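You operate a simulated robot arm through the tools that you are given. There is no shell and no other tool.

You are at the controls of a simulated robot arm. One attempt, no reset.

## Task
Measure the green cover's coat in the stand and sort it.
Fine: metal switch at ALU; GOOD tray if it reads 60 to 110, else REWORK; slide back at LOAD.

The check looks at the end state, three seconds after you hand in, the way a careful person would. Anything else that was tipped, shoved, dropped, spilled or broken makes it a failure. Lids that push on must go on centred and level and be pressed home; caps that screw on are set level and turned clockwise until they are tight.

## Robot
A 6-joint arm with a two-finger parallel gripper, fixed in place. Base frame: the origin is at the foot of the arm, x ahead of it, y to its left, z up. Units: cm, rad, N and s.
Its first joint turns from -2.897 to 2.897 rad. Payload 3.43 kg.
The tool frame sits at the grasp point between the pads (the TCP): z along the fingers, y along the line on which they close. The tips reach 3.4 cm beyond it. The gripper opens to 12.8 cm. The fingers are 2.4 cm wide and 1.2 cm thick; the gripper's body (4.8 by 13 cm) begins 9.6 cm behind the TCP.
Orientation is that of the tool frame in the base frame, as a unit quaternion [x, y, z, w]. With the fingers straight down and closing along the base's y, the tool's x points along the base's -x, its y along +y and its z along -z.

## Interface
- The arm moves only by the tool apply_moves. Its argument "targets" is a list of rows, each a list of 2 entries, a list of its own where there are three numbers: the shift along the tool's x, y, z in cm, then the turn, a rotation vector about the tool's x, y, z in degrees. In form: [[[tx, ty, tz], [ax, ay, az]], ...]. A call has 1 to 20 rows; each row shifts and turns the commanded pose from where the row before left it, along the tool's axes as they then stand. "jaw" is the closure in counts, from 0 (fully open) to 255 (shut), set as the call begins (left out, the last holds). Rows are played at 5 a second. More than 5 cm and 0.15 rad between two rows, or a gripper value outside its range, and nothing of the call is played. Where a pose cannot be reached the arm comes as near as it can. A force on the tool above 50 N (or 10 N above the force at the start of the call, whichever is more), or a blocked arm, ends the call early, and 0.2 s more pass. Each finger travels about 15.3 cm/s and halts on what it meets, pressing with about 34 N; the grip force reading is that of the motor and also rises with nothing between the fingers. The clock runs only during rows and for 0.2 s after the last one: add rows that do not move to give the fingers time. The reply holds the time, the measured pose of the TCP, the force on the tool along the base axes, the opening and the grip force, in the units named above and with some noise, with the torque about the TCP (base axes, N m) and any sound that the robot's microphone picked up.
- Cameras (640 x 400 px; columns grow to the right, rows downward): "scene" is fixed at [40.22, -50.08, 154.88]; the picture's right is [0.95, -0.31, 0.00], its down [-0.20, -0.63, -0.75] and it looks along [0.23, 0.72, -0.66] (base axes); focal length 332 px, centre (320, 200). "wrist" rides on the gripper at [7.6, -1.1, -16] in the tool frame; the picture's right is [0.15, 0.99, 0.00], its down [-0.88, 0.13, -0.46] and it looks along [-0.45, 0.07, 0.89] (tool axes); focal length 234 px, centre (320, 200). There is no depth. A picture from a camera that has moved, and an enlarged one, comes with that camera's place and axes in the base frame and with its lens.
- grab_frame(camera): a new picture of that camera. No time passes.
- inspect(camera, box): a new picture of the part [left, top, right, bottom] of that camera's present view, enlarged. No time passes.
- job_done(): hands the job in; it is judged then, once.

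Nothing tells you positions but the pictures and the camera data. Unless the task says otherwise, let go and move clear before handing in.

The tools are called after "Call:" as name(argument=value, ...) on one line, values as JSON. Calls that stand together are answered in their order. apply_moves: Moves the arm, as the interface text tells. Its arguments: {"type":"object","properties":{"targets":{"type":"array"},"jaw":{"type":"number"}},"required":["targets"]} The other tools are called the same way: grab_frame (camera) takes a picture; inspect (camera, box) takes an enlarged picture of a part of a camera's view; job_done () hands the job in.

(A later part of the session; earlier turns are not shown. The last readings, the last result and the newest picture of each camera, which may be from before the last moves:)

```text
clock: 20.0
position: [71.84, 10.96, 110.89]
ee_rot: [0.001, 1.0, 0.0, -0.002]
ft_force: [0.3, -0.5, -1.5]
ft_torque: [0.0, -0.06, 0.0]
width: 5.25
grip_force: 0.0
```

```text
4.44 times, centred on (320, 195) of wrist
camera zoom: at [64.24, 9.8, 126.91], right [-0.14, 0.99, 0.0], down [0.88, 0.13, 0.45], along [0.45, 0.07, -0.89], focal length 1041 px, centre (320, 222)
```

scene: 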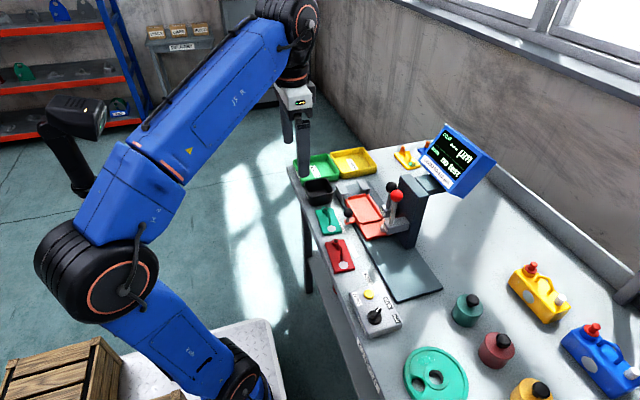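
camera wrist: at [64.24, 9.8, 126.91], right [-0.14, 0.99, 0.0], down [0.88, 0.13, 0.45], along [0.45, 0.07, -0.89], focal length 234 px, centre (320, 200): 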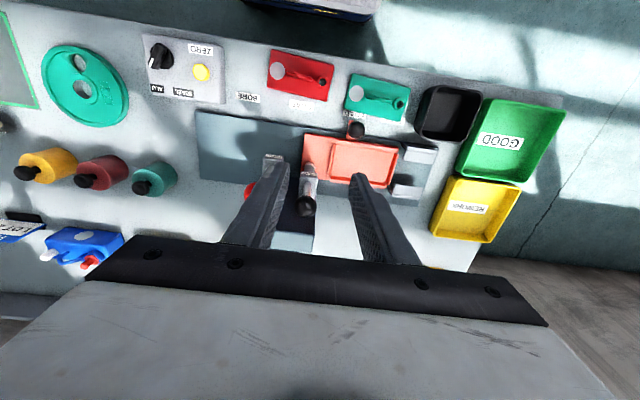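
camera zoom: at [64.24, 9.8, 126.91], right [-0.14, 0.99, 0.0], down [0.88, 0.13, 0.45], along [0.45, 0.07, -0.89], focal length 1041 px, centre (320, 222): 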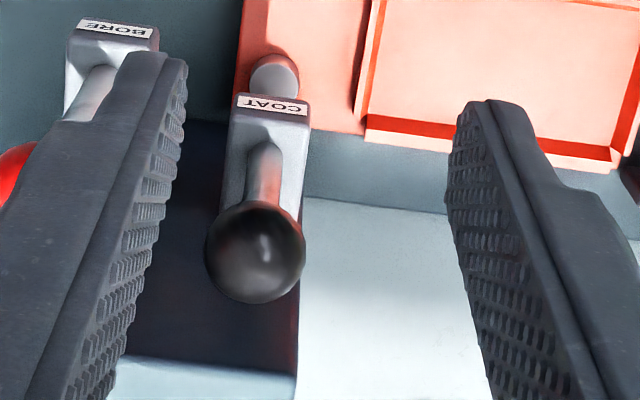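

The black ball is at about (80.0, 10.1, 98.6), 3.0 cm across. I'll move above it and lower the open fingers around it.

Call:
apply_moves(targets=[[[-4.1, -0.43, 0], [0, 0, 0]], [[-4.1, -0.43, 0], [0, 0, 0]], [[0, 0, 4], [0, 0, 0]], [[0, 0, 0], [0, 0, 0]]])

Call:
grab_frame(camera="wrist")

Call:
inspect(camera="scene", box=[360, 130, 460, 240])

```text
clock: 21.0
position: [80.01, 10.01, 107.05]
ee_rot: [0.001, 1.0, 0.0, -0.002]
ft_force: [-0.5, -0.2, 0.7]
ft_torque: [-0.03, -0.03, 0.01]
width: 5.27
grip_force: 0.1
```

```text
taken
camera wrist: at [72.36, 8.99, 123.0], right [-0.15, 0.99, 0.0], down [0.88, 0.13, 0.45], along [0.45, 0.07, -0.89], focal length 234 px, centre (320, 200)
```

wrist: 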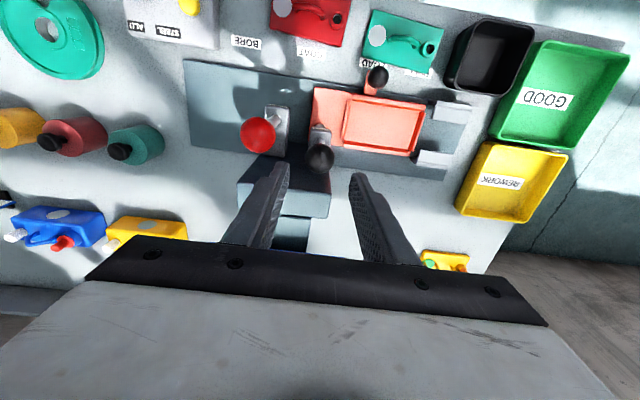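

```text
3.64 times, centred on (410, 185) of scene
camera zoom: at [40.22, -50.08, 154.88], right [0.95, -0.31, 0.0], down [-0.2, -0.63, -0.75], along [0.23, 0.72, -0.66], focal length 1207 px, centre (-7, 254)
```

zoom: 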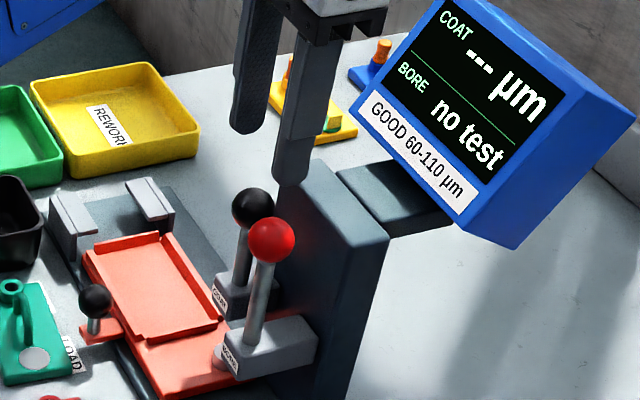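

Aligned with the ball. Descending and closing on it.

Call:
apply_moves(targets=[[[0, 0, 4.2], [0, 0, 0]], [[0, 0, 4.2], [0, 0, 0]], [[0, 0, 0], [0, 0, 0]]])

Call:
apply_moves(targets=[[[0, 0, 0], [0, 0, 0]], [[0, 0, 0], [0, 0, 0]], [[0, 0, 0], [0, 0, 0]]], jaw=210)

Call:
inspect(camera="scene", box=[360, 130, 460, 240])

Call:
inspect(camera="wrist", box=[220, 100, 420, 240])

```text
clock: 21.8
position: [79.86, 9.93, 98.57]
ee_rot: [0.001, 1.0, 0.0, -0.002]
ft_force: [-0.1, -0.3, 0.5]
ft_torque: [0.0, 0.02, 0.0]
width: 5.28
grip_force: 0.0
```

```text
clock: 22.6
position: [79.82, 9.88, 98.55]
ee_rot: [0.0, 1.0, 0.0, -0.002]
ft_force: [0.5, 12.9, -1.1]
ft_torque: [-0.03, -0.2, -0.02]
width: 3.05
grip_force: 44.9
```

```text
3.64 times, centred on (410, 185) of scene
camera zoom: at [40.22, -50.08, 154.88], right [0.95, -0.31, 0.0], down [-0.2, -0.63, -0.75], along [0.23, 0.72, -0.66], focal length 1207 px, centre (-7, 254)
```

zoom: 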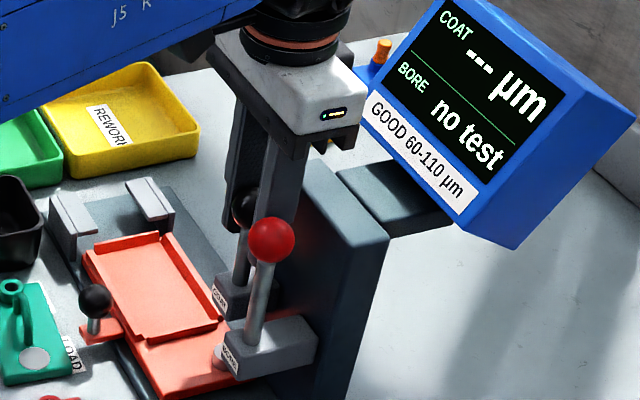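

```text
2.86 times, centred on (320, 170) of wrist
camera zoom: at [72.34, 8.94, 114.54], right [-0.15, 0.99, 0.0], down [0.88, 0.13, 0.45], along [0.45, 0.07, -0.89], focal length 669 px, centre (320, 286)
```

zoom: 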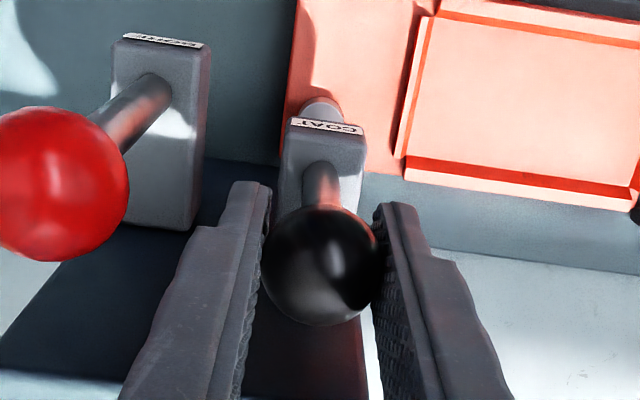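

Ball gripped (3.05 cm). I'll first test gently whether it moves downward.

Call:
apply_moves(targets=[[[0, 0.15, 0], [0, 0, 0]], [[0, 0, 0.3], [0, 0, 0]], [[0, 0, 0.3], [0, 0, 0]], [[0, 0, 0], [0, 0, 0]]])

Call:
inspect(camera="wrist", box=[220, 100, 420, 240])

```text
clock: 23.6
position: [79.88, 9.93, 97.84]
ee_rot: [0.001, 1.0, 0.0, -0.003]
ft_force: [14.6, 1.4, 2.7]
ft_torque: [-0.04, -0.26, -0.03]
width: 3.08
grip_force: 45.2
```

```text
2.86 times, centred on (320, 170) of wrist
camera zoom: at [72.34, 8.95, 113.86], right [-0.14, 0.99, 0.0], down [0.88, 0.13, 0.45], along [0.45, 0.07, -0.89], focal length 669 px, centre (320, 286)
```

zoom: 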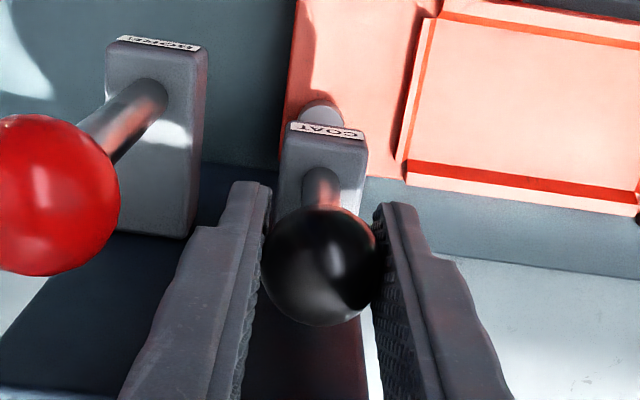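

The ball and head move down with little force — it's a push-down lever. Continuing down in small steps while watching the force.

Call:
apply_moves(targets=[[[0, 0, 0.5], [0, 0, 0]], [[0, 0, 0.5], [0, 0, 0]], [[0, 0, 0.5], [0, 0, 0]], [[0, 0, 0], [0, 0, 0]]])

Call:
inspect(camera="wrist", box=[220, 100, 420, 240])

Call:
inspect(camera="scene", box=[360, 130, 460, 240])

```text
clock: 24.6
position: [79.84, 9.87, 96.36]
ee_rot: [0.001, 1.0, 0.0, -0.003]
ft_force: [20.0, -7.9, 2.9]
ft_torque: [-0.04, -0.28, 0.0]
width: 3.09
grip_force: 45.1
```

```text
2.86 times, centred on (320, 170) of wrist
camera zoom: at [72.33, 8.95, 112.4], right [-0.14, 0.99, 0.0], down [0.88, 0.13, 0.45], along [0.45, 0.07, -0.89], focal length 669 px, centre (320, 286)
```

zoom: 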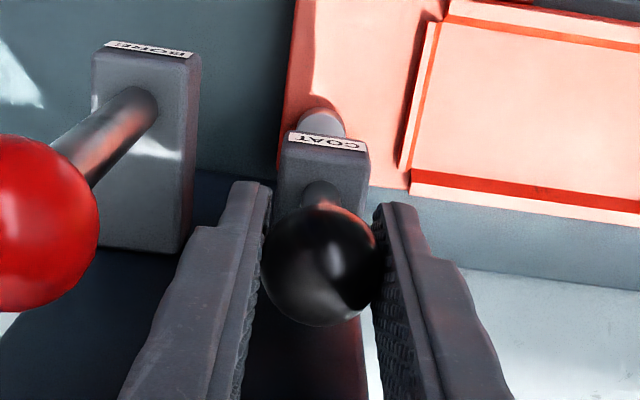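

```text
3.64 times, centred on (410, 185) of scene
camera zoom: at [40.22, -50.08, 154.88], right [0.95, -0.31, 0.0], down [-0.2, -0.63, -0.75], along [0.23, 0.72, -0.66], focal length 1207 px, centre (-7, 254)
```

zoom: 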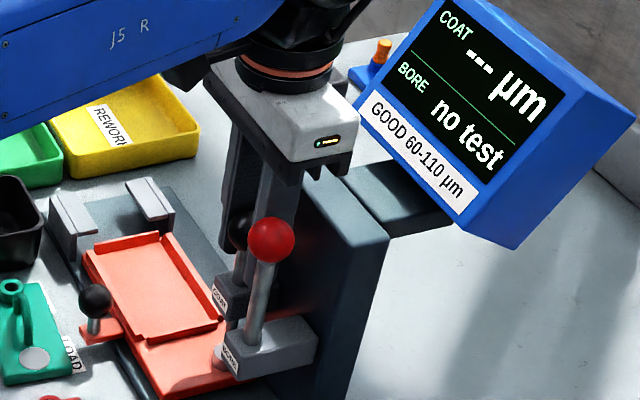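

Call:
inspect(camera="scene", box=[380, 180, 420, 230])

```text
8.00 times, centred on (400, 205) of scene
camera zoom: at [40.22, -50.08, 154.88], right [0.95, -0.31, 0.0], down [-0.2, -0.63, -0.75], along [0.23, 0.72, -0.66], focal length 2656 px, centre (-320, 160)
```

zoom: 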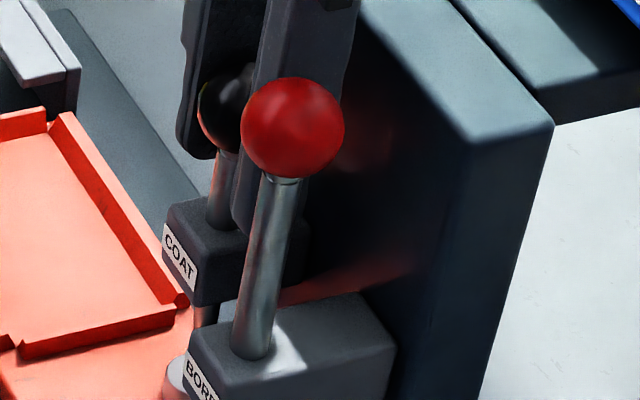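

The rod with the probe slides down through the fixed head. I'll ease the sideways load by a millimetre and continue down until the probe meets the disc.

Call:
apply_moves(targets=[[[-0.15, 0, 0.4], [0, 0, 0]], [[0, 0, 0.4], [0, 0, 0]], [[0, 0, 0.4], [0, 0, 0]], [[0, 0, 0.4], [0, 0, 0]], [[0, 0, 0], [0, 0, 0]]])

Call:
inspect(camera="scene", box=[380, 180, 420, 230])

Call:
inspect(camera="scene", box=[410, 120, 500, 210])

```text
clock: 25.8
position: [79.75, 10.09, 94.78]
ee_rot: [0.002, 1.0, 0.001, -0.003]
ft_force: [-2.2, -16.0, 4.0]
ft_torque: [0.02, 0.45, 0.04]
width: 3.08
grip_force: 45.2
```

```text
8.00 times, centred on (400, 205) of scene
camera zoom: at [40.22, -50.08, 154.88], right [0.95, -0.31, 0.0], down [-0.2, -0.63, -0.75], along [0.23, 0.72, -0.66], focal length 2656 px, centre (-320, 160)
```

zoom: 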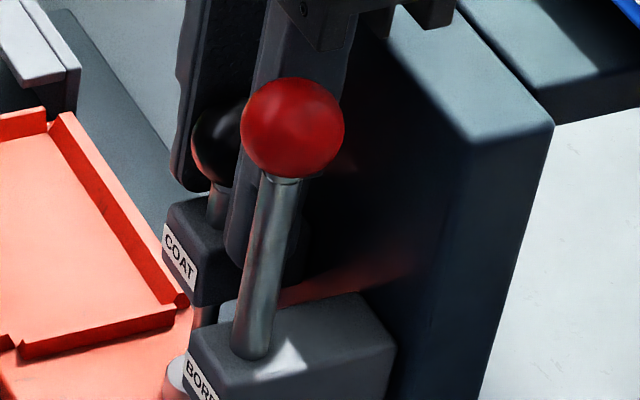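

```text
4.44 times, centred on (455, 165) of scene
camera zoom: at [40.22, -50.08, 154.88], right [0.95, -0.31, 0.0], down [-0.2, -0.63, -0.75], along [0.23, 0.72, -0.66], focal length 1475 px, centre (-280, 356)
```

zoom: 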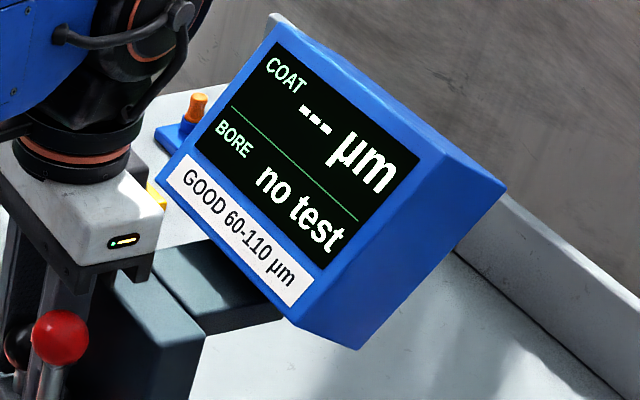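

Probe is about 1.3 cm above the disc, but the fingertips near the head's top. I'll release to see whether the rod springs back, then push from the ball's top instead.

Call:
apply_moves(targets=[[[0, 0, 0], [0, 0, 0]], [[0, 0, 0], [0, 0, 0]], [[0, 0, 0], [0, 0, 0]]], jaw=150)

Call:
inspect(camera="scene", box=[380, 180, 420, 230])

Call:
inspect(camera="wrist", box=[220, 100, 420, 240])

```text
clock: 26.6
position: [79.87, 10.05, 94.81]
ee_rot: [0.001, 1.0, 0.0, -0.001]
ft_force: [0.5, 0.2, 0.6]
ft_torque: [-0.01, 0.01, -0.01]
width: 5.26
grip_force: 0.1
```

```text
8.00 times, centred on (400, 205) of scene
camera zoom: at [40.22, -50.08, 154.88], right [0.95, -0.31, 0.0], down [-0.2, -0.63, -0.75], along [0.23, 0.72, -0.66], focal length 2656 px, centre (-320, 160)
```

zoom: 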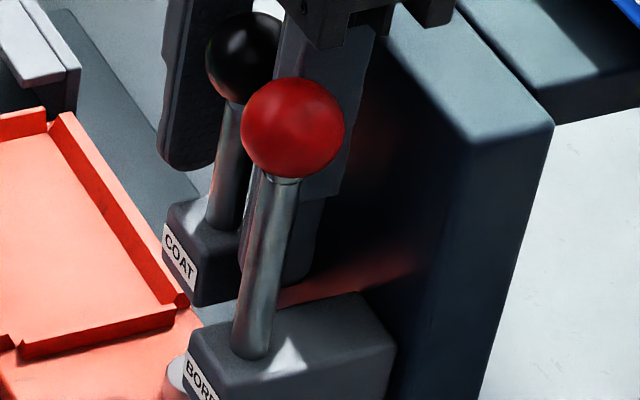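

```text
2.86 times, centred on (320, 170) of wrist
camera zoom: at [72.37, 9.03, 110.84], right [-0.15, 0.99, 0.0], down [0.88, 0.13, 0.45], along [0.45, 0.07, -0.89], focal length 669 px, centre (320, 286)
```

zoom: 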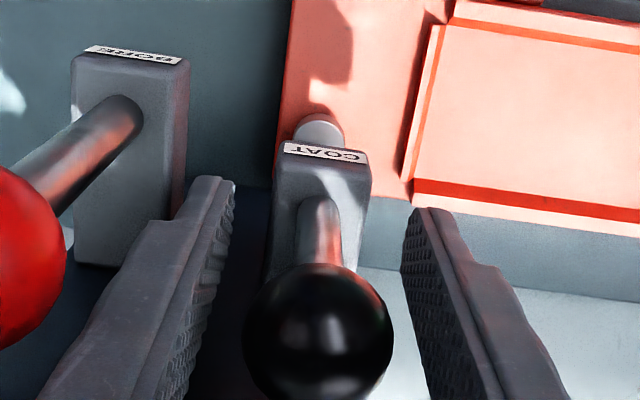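

It springs back up, so I'll push it from the top with closed fingers down onto the disc and watch the display.

Call:
apply_moves(targets=[[[0, 0, -4.9], [0, 0, 0]], [[0, 0, -4.9], [0, 0, 0]], [[-0.1, 0.05, 0], [0, 0, 0]]])

Call:
apply_moves(targets=[[[0, 0, 0], [0, 0, 0]], [[0, 0, 0], [0, 0, 0]], [[0, 0, 1.0], [0, 0, 0]], [[0, 0, 1.0], [0, 0, 0]], [[0, 0, 1.0], [0, 0, 0]], [[0, 0, 0], [0, 0, 0]]], jaw=255)

Call:
inspect(camera="scene", box=[380, 180, 420, 230])

Call:
inspect(camera="wrist", box=[220, 100, 420, 240])

```text
clock: 27.4
position: [79.99, 10.09, 104.62]
ee_rot: [0.001, 1.0, 0.0, -0.002]
ft_force: [-0.3, 0.4, -0.5]
ft_torque: [0.01, 0.03, -0.01]
width: 5.27
grip_force: 0.1
```

```text
clock: 28.8
position: [80.04, 10.14, 101.79]
ee_rot: [0.001, 1.0, -0.001, -0.002]
ft_force: [0.2, 0.4, 3.3]
ft_torque: [0.02, 0.01, 0.02]
width: 0.02
grip_force: 33.8
```

```text
8.00 times, centred on (400, 205) of scene
camera zoom: at [40.22, -50.08, 154.88], right [0.95, -0.31, 0.0], down [-0.2, -0.63, -0.75], along [0.23, 0.72, -0.66], focal length 2656 px, centre (-320, 160)
```

zoom: 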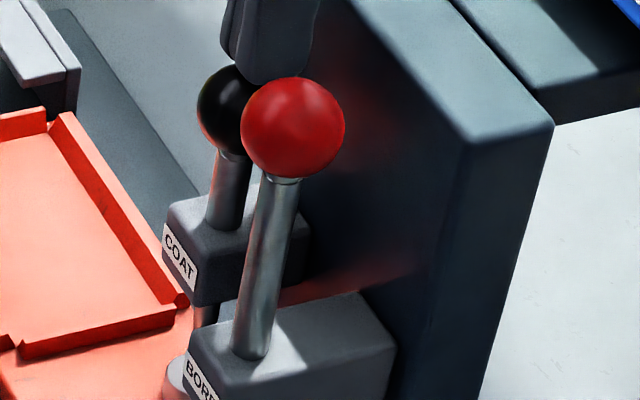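

```text
2.86 times, centred on (320, 170) of wrist
camera zoom: at [72.57, 9.12, 117.65], right [-0.15, 0.99, 0.0], down [0.88, 0.13, 0.45], along [0.45, 0.07, -0.89], focal length 669 px, centre (320, 286)
```

zoom: 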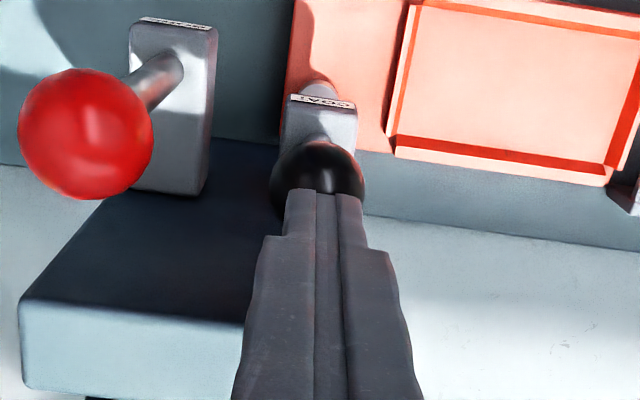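

Pushing works with light force. Continuing down until the probe touches the disc.

Call:
apply_moves(targets=[[[0, 0, 0.5], [0, 0, 0]], [[0, 0, 0.5], [0, 0, 0]], [[0, 0, 0.5], [0, 0, 0]], [[0, 0, 0.5], [0, 0, 0]], [[0, 0, 0.3], [0, 0, 0]], [[0, 0, 0.2], [0, 0, 0]], [[0, 0, 0], [0, 0, 0]]])

Call:
inspect(camera="scene", box=[380, 180, 420, 230])

Call:
inspect(camera="scene", box=[410, 120, 500, 210])

```text
clock: 30.6
position: [80.04, 10.04, 99.5]
ee_rot: [0.001, 1.0, 0.001, 0.0]
ft_force: [-1.0, 2.4, 11.0]
ft_torque: [0.07, 0.1, -0.07]
width: 0.02
grip_force: 33.1
stopped in row 7: the force on the tool passed its limit at 52 N (the readings are from after the stop); the commanded pose is now the measured one
```

```text
8.00 times, centred on (400, 205) of scene
camera zoom: at [40.22, -50.08, 154.88], right [0.95, -0.31, 0.0], down [-0.2, -0.63, -0.75], along [0.23, 0.72, -0.66], focal length 2656 px, centre (-320, 160)
```

zoom: 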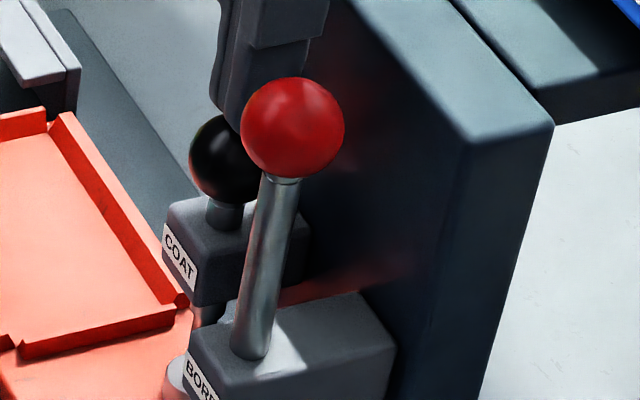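

```text
4.44 times, centred on (455, 165) of scene
camera zoom: at [40.22, -50.08, 154.88], right [0.95, -0.31, 0.0], down [-0.2, -0.63, -0.75], along [0.23, 0.72, -0.66], focal length 1475 px, centre (-280, 356)
```

zoom: 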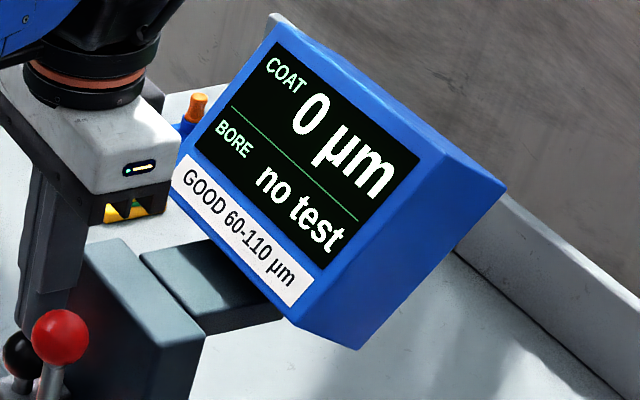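

On the bare disc with ALU the gauge reads 0 µm, so zero is fine and no zeroing is needed. I'll back off and see that the lever returns.

Call:
apply_moves(targets=[[[0, 0, -2], [0, 0, 0]], [[0, 0, -4], [0, 0, 0]], [[0, 0, -4], [0, 0, 0]], [[0, 0, 0], [0, 0, 0]]])

Call:
inspect(camera="scene", box=[360, 120, 500, 240])

Call:
grab_frame(camera="wrist")

```text
clock: 31.6
position: [80.07, 10.11, 109.24]
ee_rot: [0.002, 1.0, 0.001, 0.0]
ft_force: [0.7, 0.0, -0.4]
ft_torque: [0.02, 0.02, 0.01]
width: 0.0
grip_force: 32.6
```

```text
3.33 times, centred on (430, 180) of scene
camera zoom: at [40.22, -50.08, 154.88], right [0.95, -0.31, 0.0], down [-0.2, -0.63, -0.75], along [0.23, 0.72, -0.66], focal length 1107 px, centre (-47, 267)
```

zoom: 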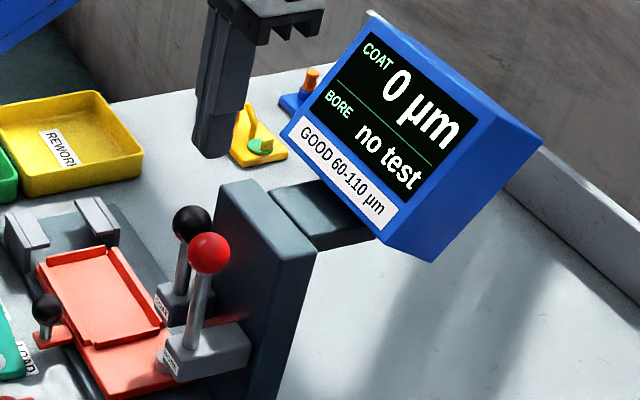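

```text
taken
camera wrist: at [72.46, 9.02, 125.17], right [-0.15, 0.99, 0.0], down [0.88, 0.13, 0.46], along [0.45, 0.07, -0.89], focal length 234 px, centre (320, 200)
```

wrist: 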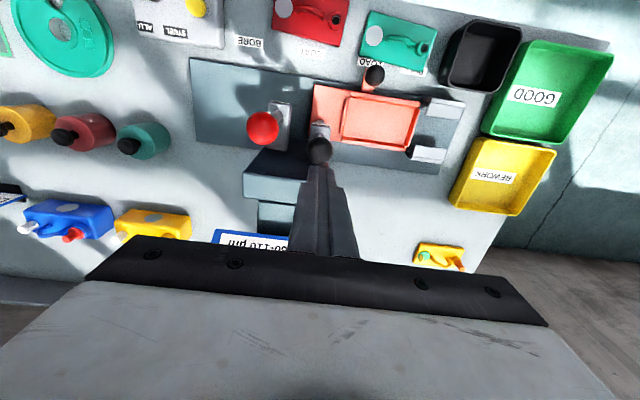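

Reading holds at 0 µm and the lever is back up. Now I'll go and look at the green cover to pick it up by its handle.

Call:
apply_moves(targets=[[[4, 2, 0.5], [0, 0, 0]], [[4, 2, 1.5], [0, 0, 0]], [[4, 2, 2], [0, 0, 0]], [[4, 2, 2], [0, 0, 0]], [[4, 2, 2], [0, 0, 0]], [[0, 0, 0], [0, 0, 0]]], jaw=0)

Call:
grab_frame(camera="wrist")

Call:
inspect(camera="wrist", box=[270, 130, 390, 220])

Call:
inspect(camera="wrist", box=[250, 180, 410, 240])

```text
clock: 33.0
position: [60.09, 20.19, 101.11]
ee_rot: [0.001, 1.0, 0.0, 0.0]
ft_force: [-0.6, -0.2, 1.4]
ft_torque: [-0.02, 0.02, 0.02]
width: 12.8
grip_force: 0.0
```

```text
taken
camera wrist: at [52.41, 19.17, 117.01], right [-0.14, 0.99, 0.0], down [0.88, 0.13, 0.46], along [0.45, 0.07, -0.89], focal length 234 px, centre (320, 200)
```

wrist: 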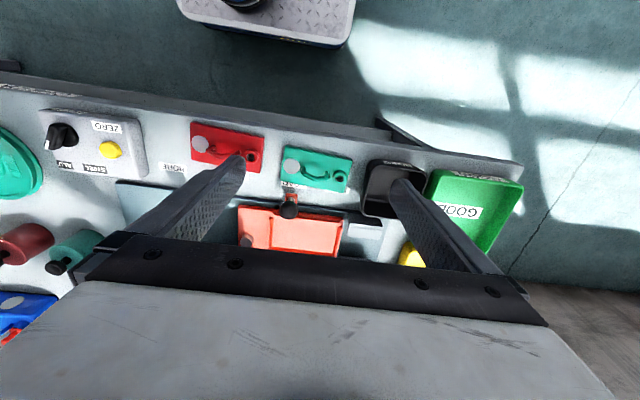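

```text
4.44 times, centred on (330, 175) of wrist
camera zoom: at [52.41, 19.17, 117.01], right [-0.14, 0.99, 0.0], down [0.88, 0.13, 0.46], along [0.45, 0.07, -0.89], focal length 1041 px, centre (276, 311)
```

zoom: 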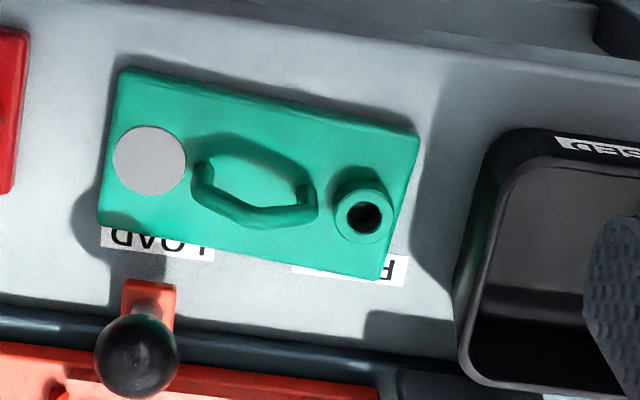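

```text
4.00 times, centred on (330, 210) of wrist
camera zoom: at [52.41, 19.17, 117.01], right [-0.14, 0.99, 0.0], down [0.88, 0.13, 0.46], along [0.45, 0.07, -0.89], focal length 937 px, centre (280, 160)
```

zoom: 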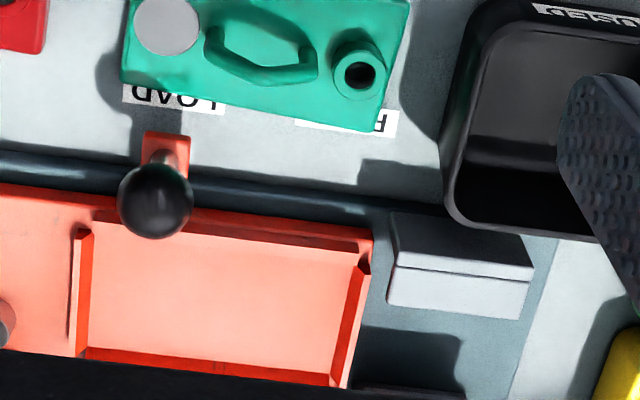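

The green cover's centre and its handle top are at about (65.4, 20.45), handle top at z≈84.7, cover turned ~3° clockwise. I'll turn the gripper 93° so it closes across the handle.

Call:
apply_moves(targets=[[[0, 0, 0], [0, 0, 8.5]], [[0, 0, 0], [0, 0, 8.5]], [[0, 0, 0], [0, 0, 8.5]], [[0, 0, 0], [0, 0, 8.5]], [[0, 0, 0], [0, 0, 8.5]], [[0, 0, 0], [0, 0, 8.5]], [[0, 0, 0], [0, 0, 8.5]], [[0, 0, 0], [0, 0, 8.5]], [[0, 0, 0], [0, 0, 8.5]], [[0, 0, 0], [0, 0, 8.5]], [[0, 0, 0], [0, 0, 8.5]], [[0, 0, 0], [0, 0, 0]]], jaw=160)

Call:
grab_frame(camera="wrist")

Call:
grab_frame(camera="scene")

```text
clock: 35.6
position: [59.97, 20.13, 101.33]
ee_rot: [0.73, 0.684, 0.001, 0.0]
ft_force: [0.3, -0.6, -0.6]
ft_torque: [0.02, 0.02, 0.02]
width: 4.78
grip_force: 0.1
```

```text
taken
camera wrist: at [59.36, 27.87, 117.26], right [1.0, 0.08, 0.0], down [0.07, -0.89, 0.45], along [0.04, -0.45, -0.89], focal length 234 px, centre (320, 200)
```

wrist: 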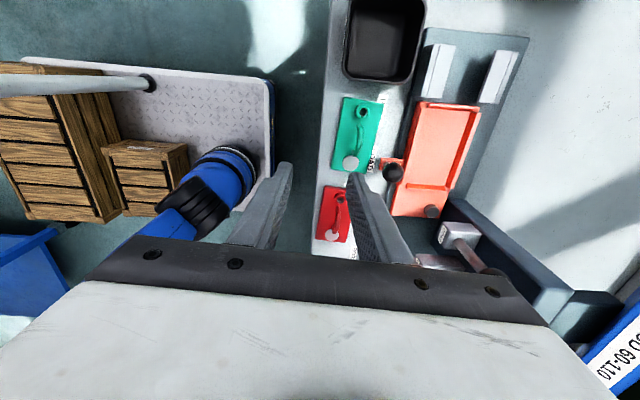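

```text
taken
```

scene: 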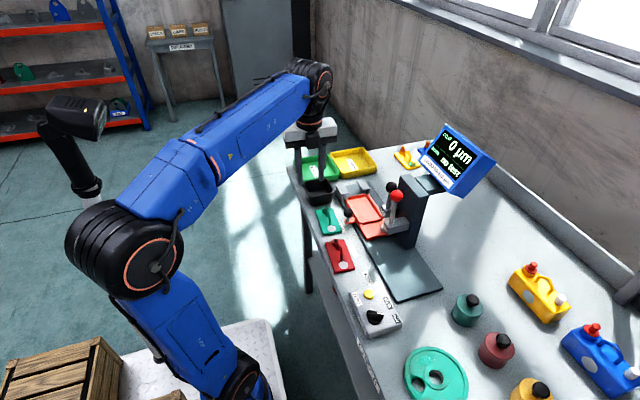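

Call:
apply_moves(targets=[[[0.33, 2.7, 3.0], [0, 0, 0]], [[0.33, 2.7, 3.0], [0, 0, 0]], [[0, 0, 0], [0, 0, 0]]])

Call:
grab_frame(camera="wrist")

Call:
inspect(camera="wrist", box=[260, 120, 380, 210])

```text
clock: 36.4
position: [65.36, 20.66, 95.2]
ee_rot: [0.729, 0.685, 0.001, -0.001]
ft_force: [0.4, 0.0, -0.8]
ft_torque: [0.0, -0.03, 0.0]
width: 4.75
grip_force: 0.0
```

```text
taken
camera wrist: at [64.79, 28.31, 111.18], right [1.0, 0.08, 0.0], down [0.07, -0.89, 0.45], along [0.04, -0.45, -0.89], focal length 234 px, centre (320, 200)
```

wrist: 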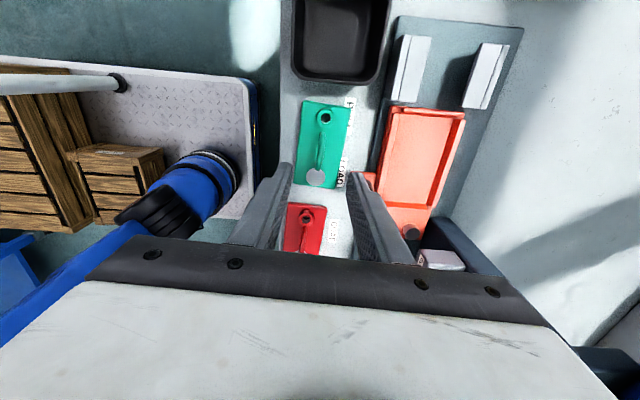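

```text
4.44 times, centred on (320, 165) of wrist
camera zoom: at [64.79, 28.31, 111.18], right [1.0, 0.08, 0.0], down [0.07, -0.89, 0.45], along [0.04, -0.45, -0.89], focal length 1041 px, centre (320, 356)
```

zoom: 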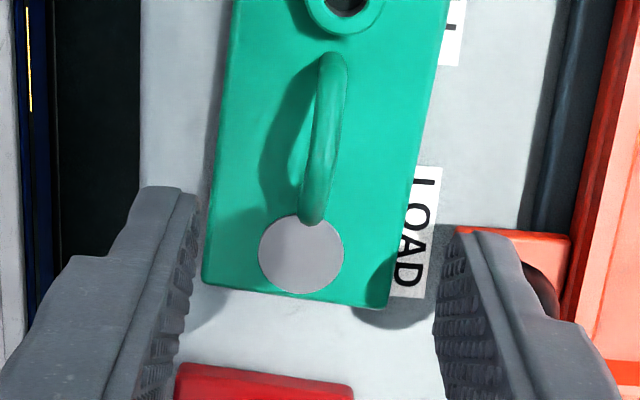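

The handle bar runs through about (65.5, 20.4), well aligned with the gripper. I'll centre and go down around it.

Call:
apply_moves(targets=[[[-0.25, 0.14, 0], [0, 0, 0]], [[0, 0, 3.5], [0, 0, 0]], [[0, 0, 3.5], [0, 0, 0]], [[0, 0, 0], [0, 0, 0]]], jaw=190)

Call:
inspect(camera="wrist", box=[260, 120, 380, 210])

Call:
inspect(camera="scene", box=[300, 170, 380, 250])

```text
clock: 37.4
position: [65.56, 20.27, 88.31]
ee_rot: [0.729, 0.685, 0.0, -0.001]
ft_force: [-0.5, 0.4, 0.4]
ft_torque: [-0.01, 0.01, -0.02]
width: 3.25
grip_force: 0.2
```

```text
4.44 times, centred on (320, 165) of wrist
camera zoom: at [64.94, 27.98, 104.22], right [1.0, 0.08, 0.0], down [0.08, -0.89, 0.45], along [0.04, -0.45, -0.89], focal length 1041 px, centre (320, 356)
```

zoom: 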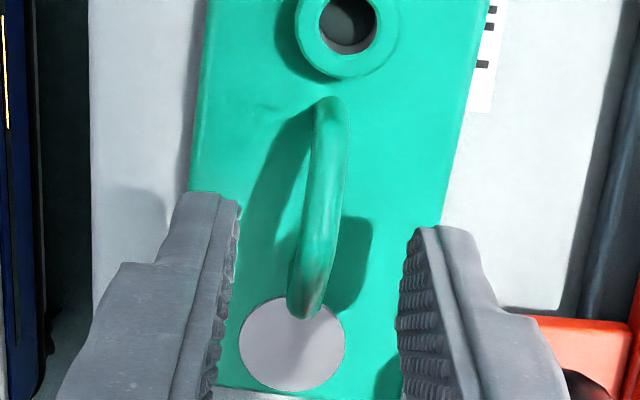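

```text
5.00 times, centred on (340, 210) of scene
camera zoom: at [40.22, -50.08, 154.88], right [0.95, -0.31, 0.0], down [-0.2, -0.63, -0.75], along [0.23, 0.72, -0.66], focal length 1660 px, centre (220, 150)
```

zoom: 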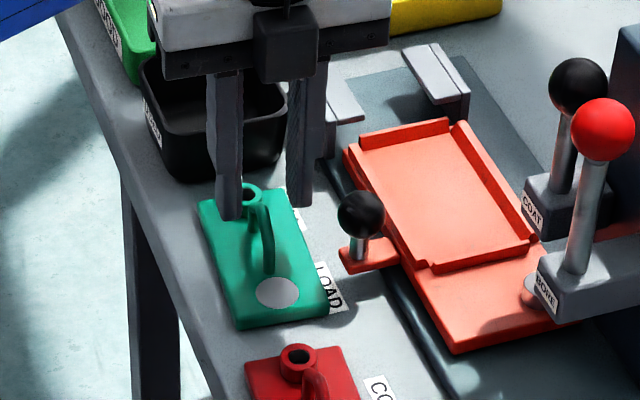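

Well centred. Descending the last 3 cm and closing on the handle.

Call:
apply_moves(targets=[[[0, 0, 1.6], [0, 0, 0]], [[0, 0, 1.5], [0, 0, 0]], [[0, 0, 0], [0, 0, 0]]])

Call:
apply_moves(targets=[[[0, 0, 0], [0, 0, 0]], [[0, 0, 0], [0, 0, 0]], [[0, 0, 0], [0, 0, 0]]], jaw=250)

Call:
inspect(camera="wrist", box=[260, 120, 380, 210])

Call:
inspect(camera="scene", box=[300, 170, 380, 250])

```text
clock: 38.2
position: [65.65, 20.25, 85.08]
ee_rot: [0.729, 0.685, 0.0, 0.0]
ft_force: [-0.3, 0.5, 0.7]
ft_torque: [0.02, -0.05, -0.01]
width: 3.25
grip_force: 0.1
```

```text
clock: 39.0
position: [65.57, 20.29, 84.99]
ee_rot: [0.729, 0.685, 0.001, -0.001]
ft_force: [-0.9, -0.5, 0.3]
ft_torque: [-0.01, -0.04, -0.04]
width: 0.75
grip_force: 33.6
```

```text
4.44 times, centred on (320, 165) of wrist
camera zoom: at [64.97, 28.01, 101.08], right [1.0, 0.08, 0.0], down [0.08, -0.89, 0.45], along [0.04, -0.45, -0.89], focal length 1041 px, centre (320, 356)
```

zoom: 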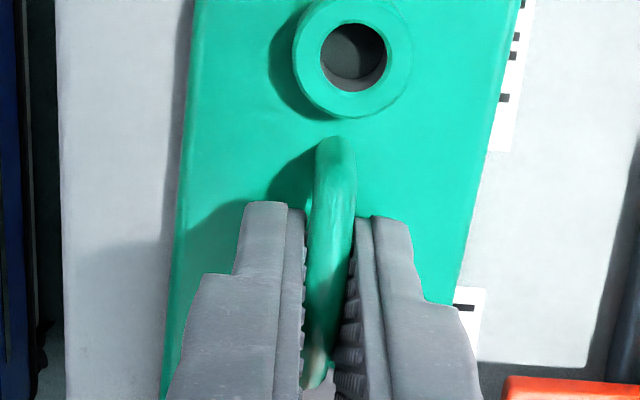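

```text
5.00 times, centred on (340, 210) of scene
camera zoom: at [40.22, -50.08, 154.88], right [0.95, -0.31, 0.0], down [-0.2, -0.63, -0.75], along [0.23, 0.72, -0.66], focal length 1660 px, centre (220, 150)
```

zoom: 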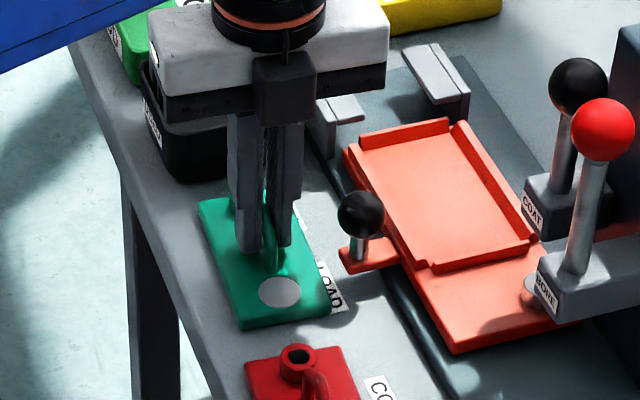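

Handle gripped (0.75 cm). Lifting slightly to check the cover comes up level.

Call:
apply_moves(targets=[[[0, 0, -0.7], [0, 0, 0]], [[0, 0, -1.3], [0, 0, 0]], [[0, 0, -3], [0, 0, 0]], [[0, 0, -3], [0, 0, 0]], [[0, 0, 0], [0, 0, 0]]])

Call:
grab_frame(camera="wrist")

Call:
inspect(camera="scene", box=[300, 170, 380, 250])

Call:
inspect(camera="wrist", box=[260, 120, 380, 210])

```text
clock: 40.2
position: [65.56, 20.21, 93.22]
ee_rot: [0.729, 0.685, 0.001, -0.001]
ft_force: [0.6, 0.1, -0.2]
ft_torque: [0.0, 0.0, 0.0]
width: 0.27
grip_force: 0.1
```

```text
taken
camera wrist: at [65.01, 27.86, 109.18], right [1.0, 0.08, 0.0], down [0.08, -0.89, 0.45], along [0.04, -0.45, -0.89], focal length 234 px, centre (320, 200)
```

wrist: 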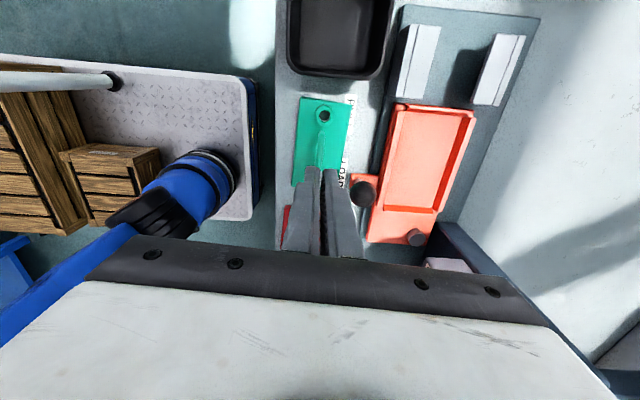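

```text
5.00 times, centred on (340, 210) of scene
camera zoom: at [40.22, -50.08, 154.88], right [0.95, -0.31, 0.0], down [-0.2, -0.63, -0.75], along [0.23, 0.72, -0.66], focal length 1660 px, centre (220, 150)
```

zoom: 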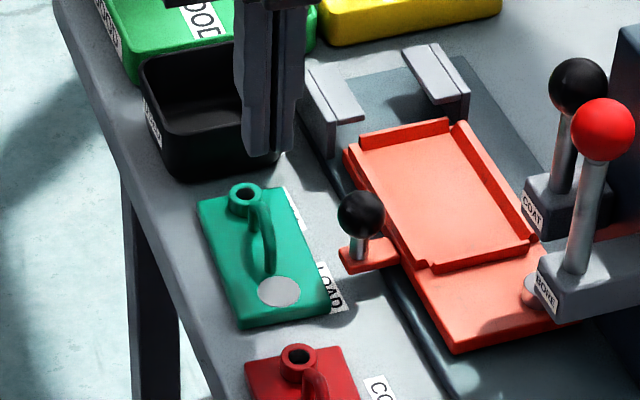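

```text
4.44 times, centred on (320, 165) of wrist
camera zoom: at [65.01, 27.86, 109.18], right [1.0, 0.08, 0.0], down [0.08, -0.89, 0.45], along [0.04, -0.45, -0.89], focal length 1041 px, centre (320, 356)
```

zoom: 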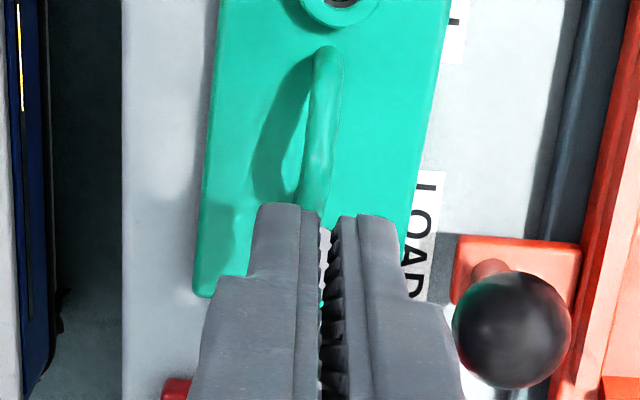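

The cover slipped out of the grip and stayed in place. I'll look at the handle from a low angle to see its real shape and height before regripping.

Call:
apply_moves(targets=[[[0, 0, 0], [0, -8, 0]], [[0, 0, 0], [0, -8, 0]], [[0, 0, 0], [0, -8, 0]], [[0, 0, 0], [0, -8, 0]], [[0, 0, 0], [0, -8, 0]], [[0, 0, 0], [0, 0, 0]]], jaw=0)

Call:
grab_frame(camera="wrist")

Call:
inspect(camera="wrist", box=[270, 50, 370, 130])

Call:
inspect(camera="scene", box=[310, 195, 360, 250])

```text
clock: 41.6
position: [65.6, 20.19, 93.1]
ee_rot: [0.685, 0.644, -0.249, 0.235]
ft_force: [0.7, -0.1, 0.6]
ft_torque: [0.02, -0.01, 0.0]
width: 12.81
grip_force: 0.1
```

```text
taken
camera wrist: at [65.5, 36.4, 100.6], right [0.99, 0.05, -0.09], down [0.11, -0.39, 0.92], along [0.01, -0.92, -0.39], focal length 234 px, centre (320, 200)
```

wrist: 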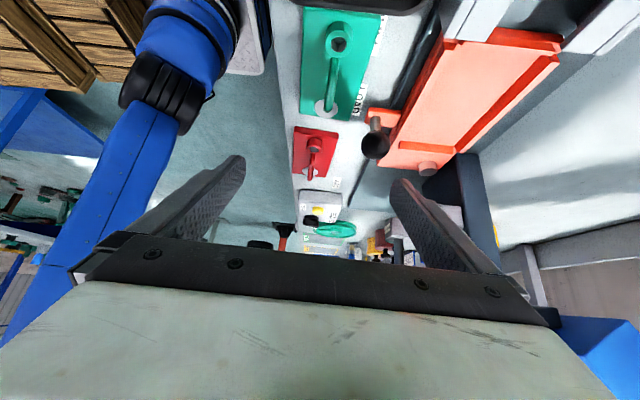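

```text
5.00 times, centred on (320, 90) of wrist
camera zoom: at [65.5, 36.4, 100.6], right [0.99, 0.05, -0.09], down [0.11, -0.39, 0.92], along [0.01, -0.92, -0.39], focal length 1171 px, centre (320, 750)
```

zoom: 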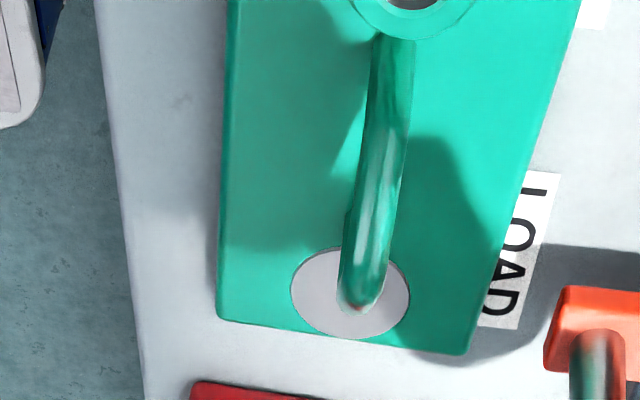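

```text
7.27 times, centred on (335, 222) of scene
camera zoom: at [40.22, -50.08, 154.88], right [0.95, -0.31, 0.0], down [-0.2, -0.63, -0.75], along [0.23, 0.72, -0.66], focal length 2414 px, centre (211, 36)
```

zoom: 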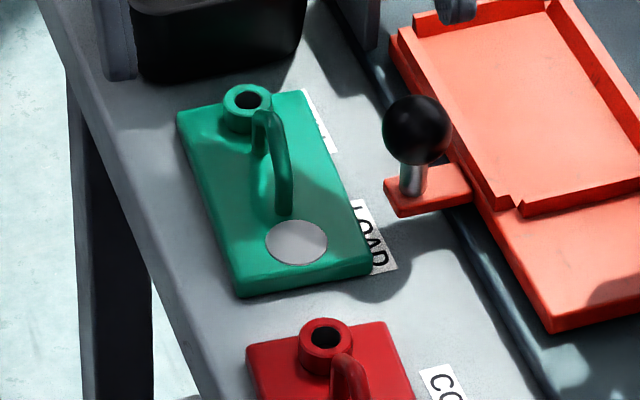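

The handle is an arch with its top at about z≈84.8, bar ~0.8 cm. I'll straighten up, regrip a bit lower with full closing command, and lift slowly.

Call:
apply_moves(targets=[[[0, 0, 0], [0, 8, 0]], [[0, 0, 0], [0, 8, 0]], [[0, 0, 0], [0, 8, 0]], [[0, 0, 0], [0, 8, 0]], [[0, 0, 0], [0, 8, 0]], [[0, 0, 3.5], [0, 0, 0]], [[0, 0, 2.0], [0, 0, 0]], [[0, 0, 0], [0, 0, 0]]], jaw=190)

Call:
inspect(camera="wrist", box=[260, 120, 380, 210])

```text
clock: 43.4
position: [65.57, 20.13, 87.83]
ee_rot: [0.729, 0.684, 0.0, 0.0]
ft_force: [-0.2, 0.0, -1.1]
ft_torque: [0.01, 0.04, 0.01]
width: 3.26
grip_force: 0.0
```

```text
4.44 times, centred on (320, 165) of wrist
camera zoom: at [64.92, 27.81, 103.74], right [1.0, 0.08, 0.0], down [0.07, -0.89, 0.45], along [0.04, -0.45, -0.89], focal length 1041 px, centre (320, 356)
```

zoom: 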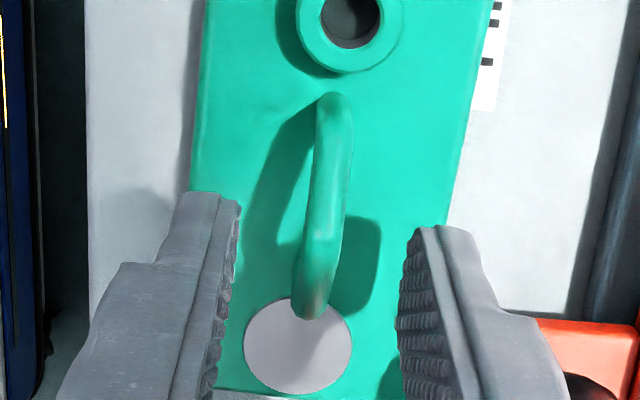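

Call:
apply_moves(targets=[[[0.1, -0.05, 1.5], [0, 0, 0]], [[0, 0, 1.5], [0, 0, 0]], [[0, 0, 0.2], [0, 0, 0]], [[0, 0, 0], [0, 0, 0]]])

Call:
apply_moves(targets=[[[0, 0, 0], [0, 0, 0]], [[0, 0, 0], [0, 0, 0]], [[0, 0, 0], [0, 0, 0]], [[0, 0, 0], [0, 0, 0]]], jaw=255)

Call:
inspect(camera="wrist", box=[280, 140, 360, 210])

Call:
apply_moves(targets=[[[0, 0, -0.1], [0, 0, 0]], [[0, 0, -0.1], [0, 0, 0]], [[0, 0, 0], [0, 0, 0]]])

Call:
inspect(camera="wrist", box=[260, 120, 380, 210])

```text
clock: 44.4
position: [65.64, 20.23, 84.56]
ee_rot: [0.729, 0.684, 0.001, 0.001]
ft_force: [3.4, -2.4, 14.8]
ft_torque: [-0.22, 0.1, 0.07]
width: 3.22
grip_force: 0.0
```

```text
clock: 45.4
position: [65.52, 20.26, 84.69]
ee_rot: [0.729, 0.685, 0.001, 0.0]
ft_force: [-3.6, 2.4, 24.2]
ft_torque: [0.39, 0.0, 0.0]
width: 0.74
grip_force: 33.9
```

```text
5.71 times, centred on (320, 175) of wrist
camera zoom: at [64.89, 28.0, 100.58], right [1.0, 0.08, 0.0], down [0.07, -0.89, 0.45], along [0.04, -0.45, -0.89], focal length 1338 px, centre (320, 343)
```

zoom: 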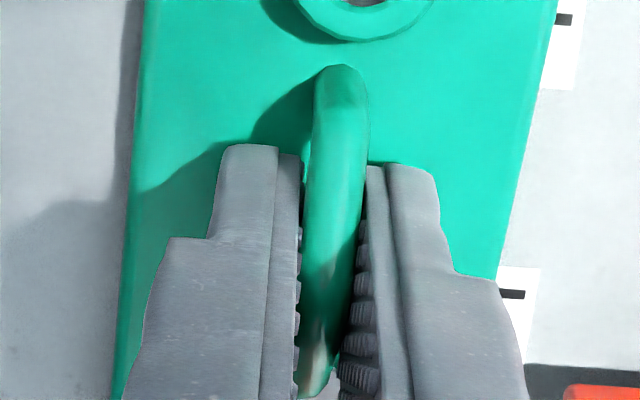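

```text
clock: 46.2
position: [65.66, 20.36, 84.61]
ee_rot: [0.729, 0.685, -0.001, -0.001]
ft_force: [0.5, 0.7, 0.3]
ft_torque: [-0.03, 0.0, -0.01]
width: 0.75
grip_force: 34.1
```

```text
4.44 times, centred on (320, 165) of wrist
camera zoom: at [64.96, 28.01, 100.59], right [1.0, 0.08, 0.0], down [0.08, -0.89, 0.46], along [0.04, -0.45, -0.89], focal length 1041 px, centre (320, 356)
```

zoom: 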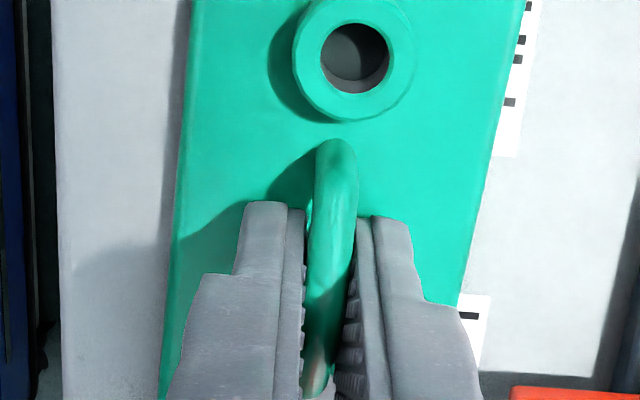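

Gripped again with the fingertips right at the plate. Lifting very slowly now.

Call:
apply_moves(targets=[[[0, 0, -0.2], [0, 0, 0]], [[0, 0, -0.2], [0, 0, 0]], [[0, 0, -0.2], [0, 0, 0]], [[0, 0, 0], [0, 0, 0]]])

Call:
inspect(camera="wrist", box=[260, 120, 380, 210])

Call:
inspect(camera="scene", box=[300, 170, 380, 250])

```text
clock: 47.2
position: [65.49, 20.53, 85.43]
ee_rot: [0.729, 0.685, 0.0, -0.001]
ft_force: [-0.2, 0.1, -3.2]
ft_torque: [0.0, 0.01, -0.01]
width: 0.78
grip_force: 33.7
```

```text
4.44 times, centred on (320, 165) of wrist
camera zoom: at [64.88, 28.09, 101.36], right [1.0, 0.08, 0.0], down [0.08, -0.89, 0.45], along [0.04, -0.45, -0.89], focal length 1041 px, centre (320, 356)
```

zoom: 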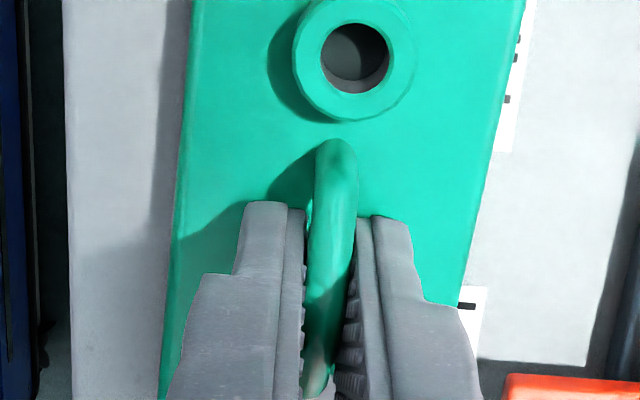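

```text
5.00 times, centred on (340, 210) of scene
camera zoom: at [40.22, -50.08, 154.88], right [0.95, -0.31, 0.0], down [-0.2, -0.63, -0.75], along [0.23, 0.72, -0.66], focal length 1660 px, centre (220, 150)
```

zoom: 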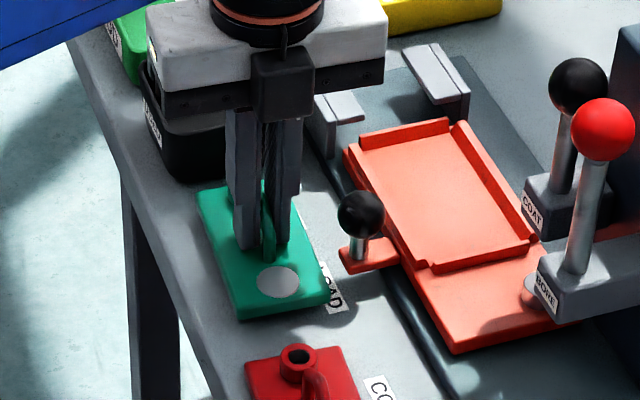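

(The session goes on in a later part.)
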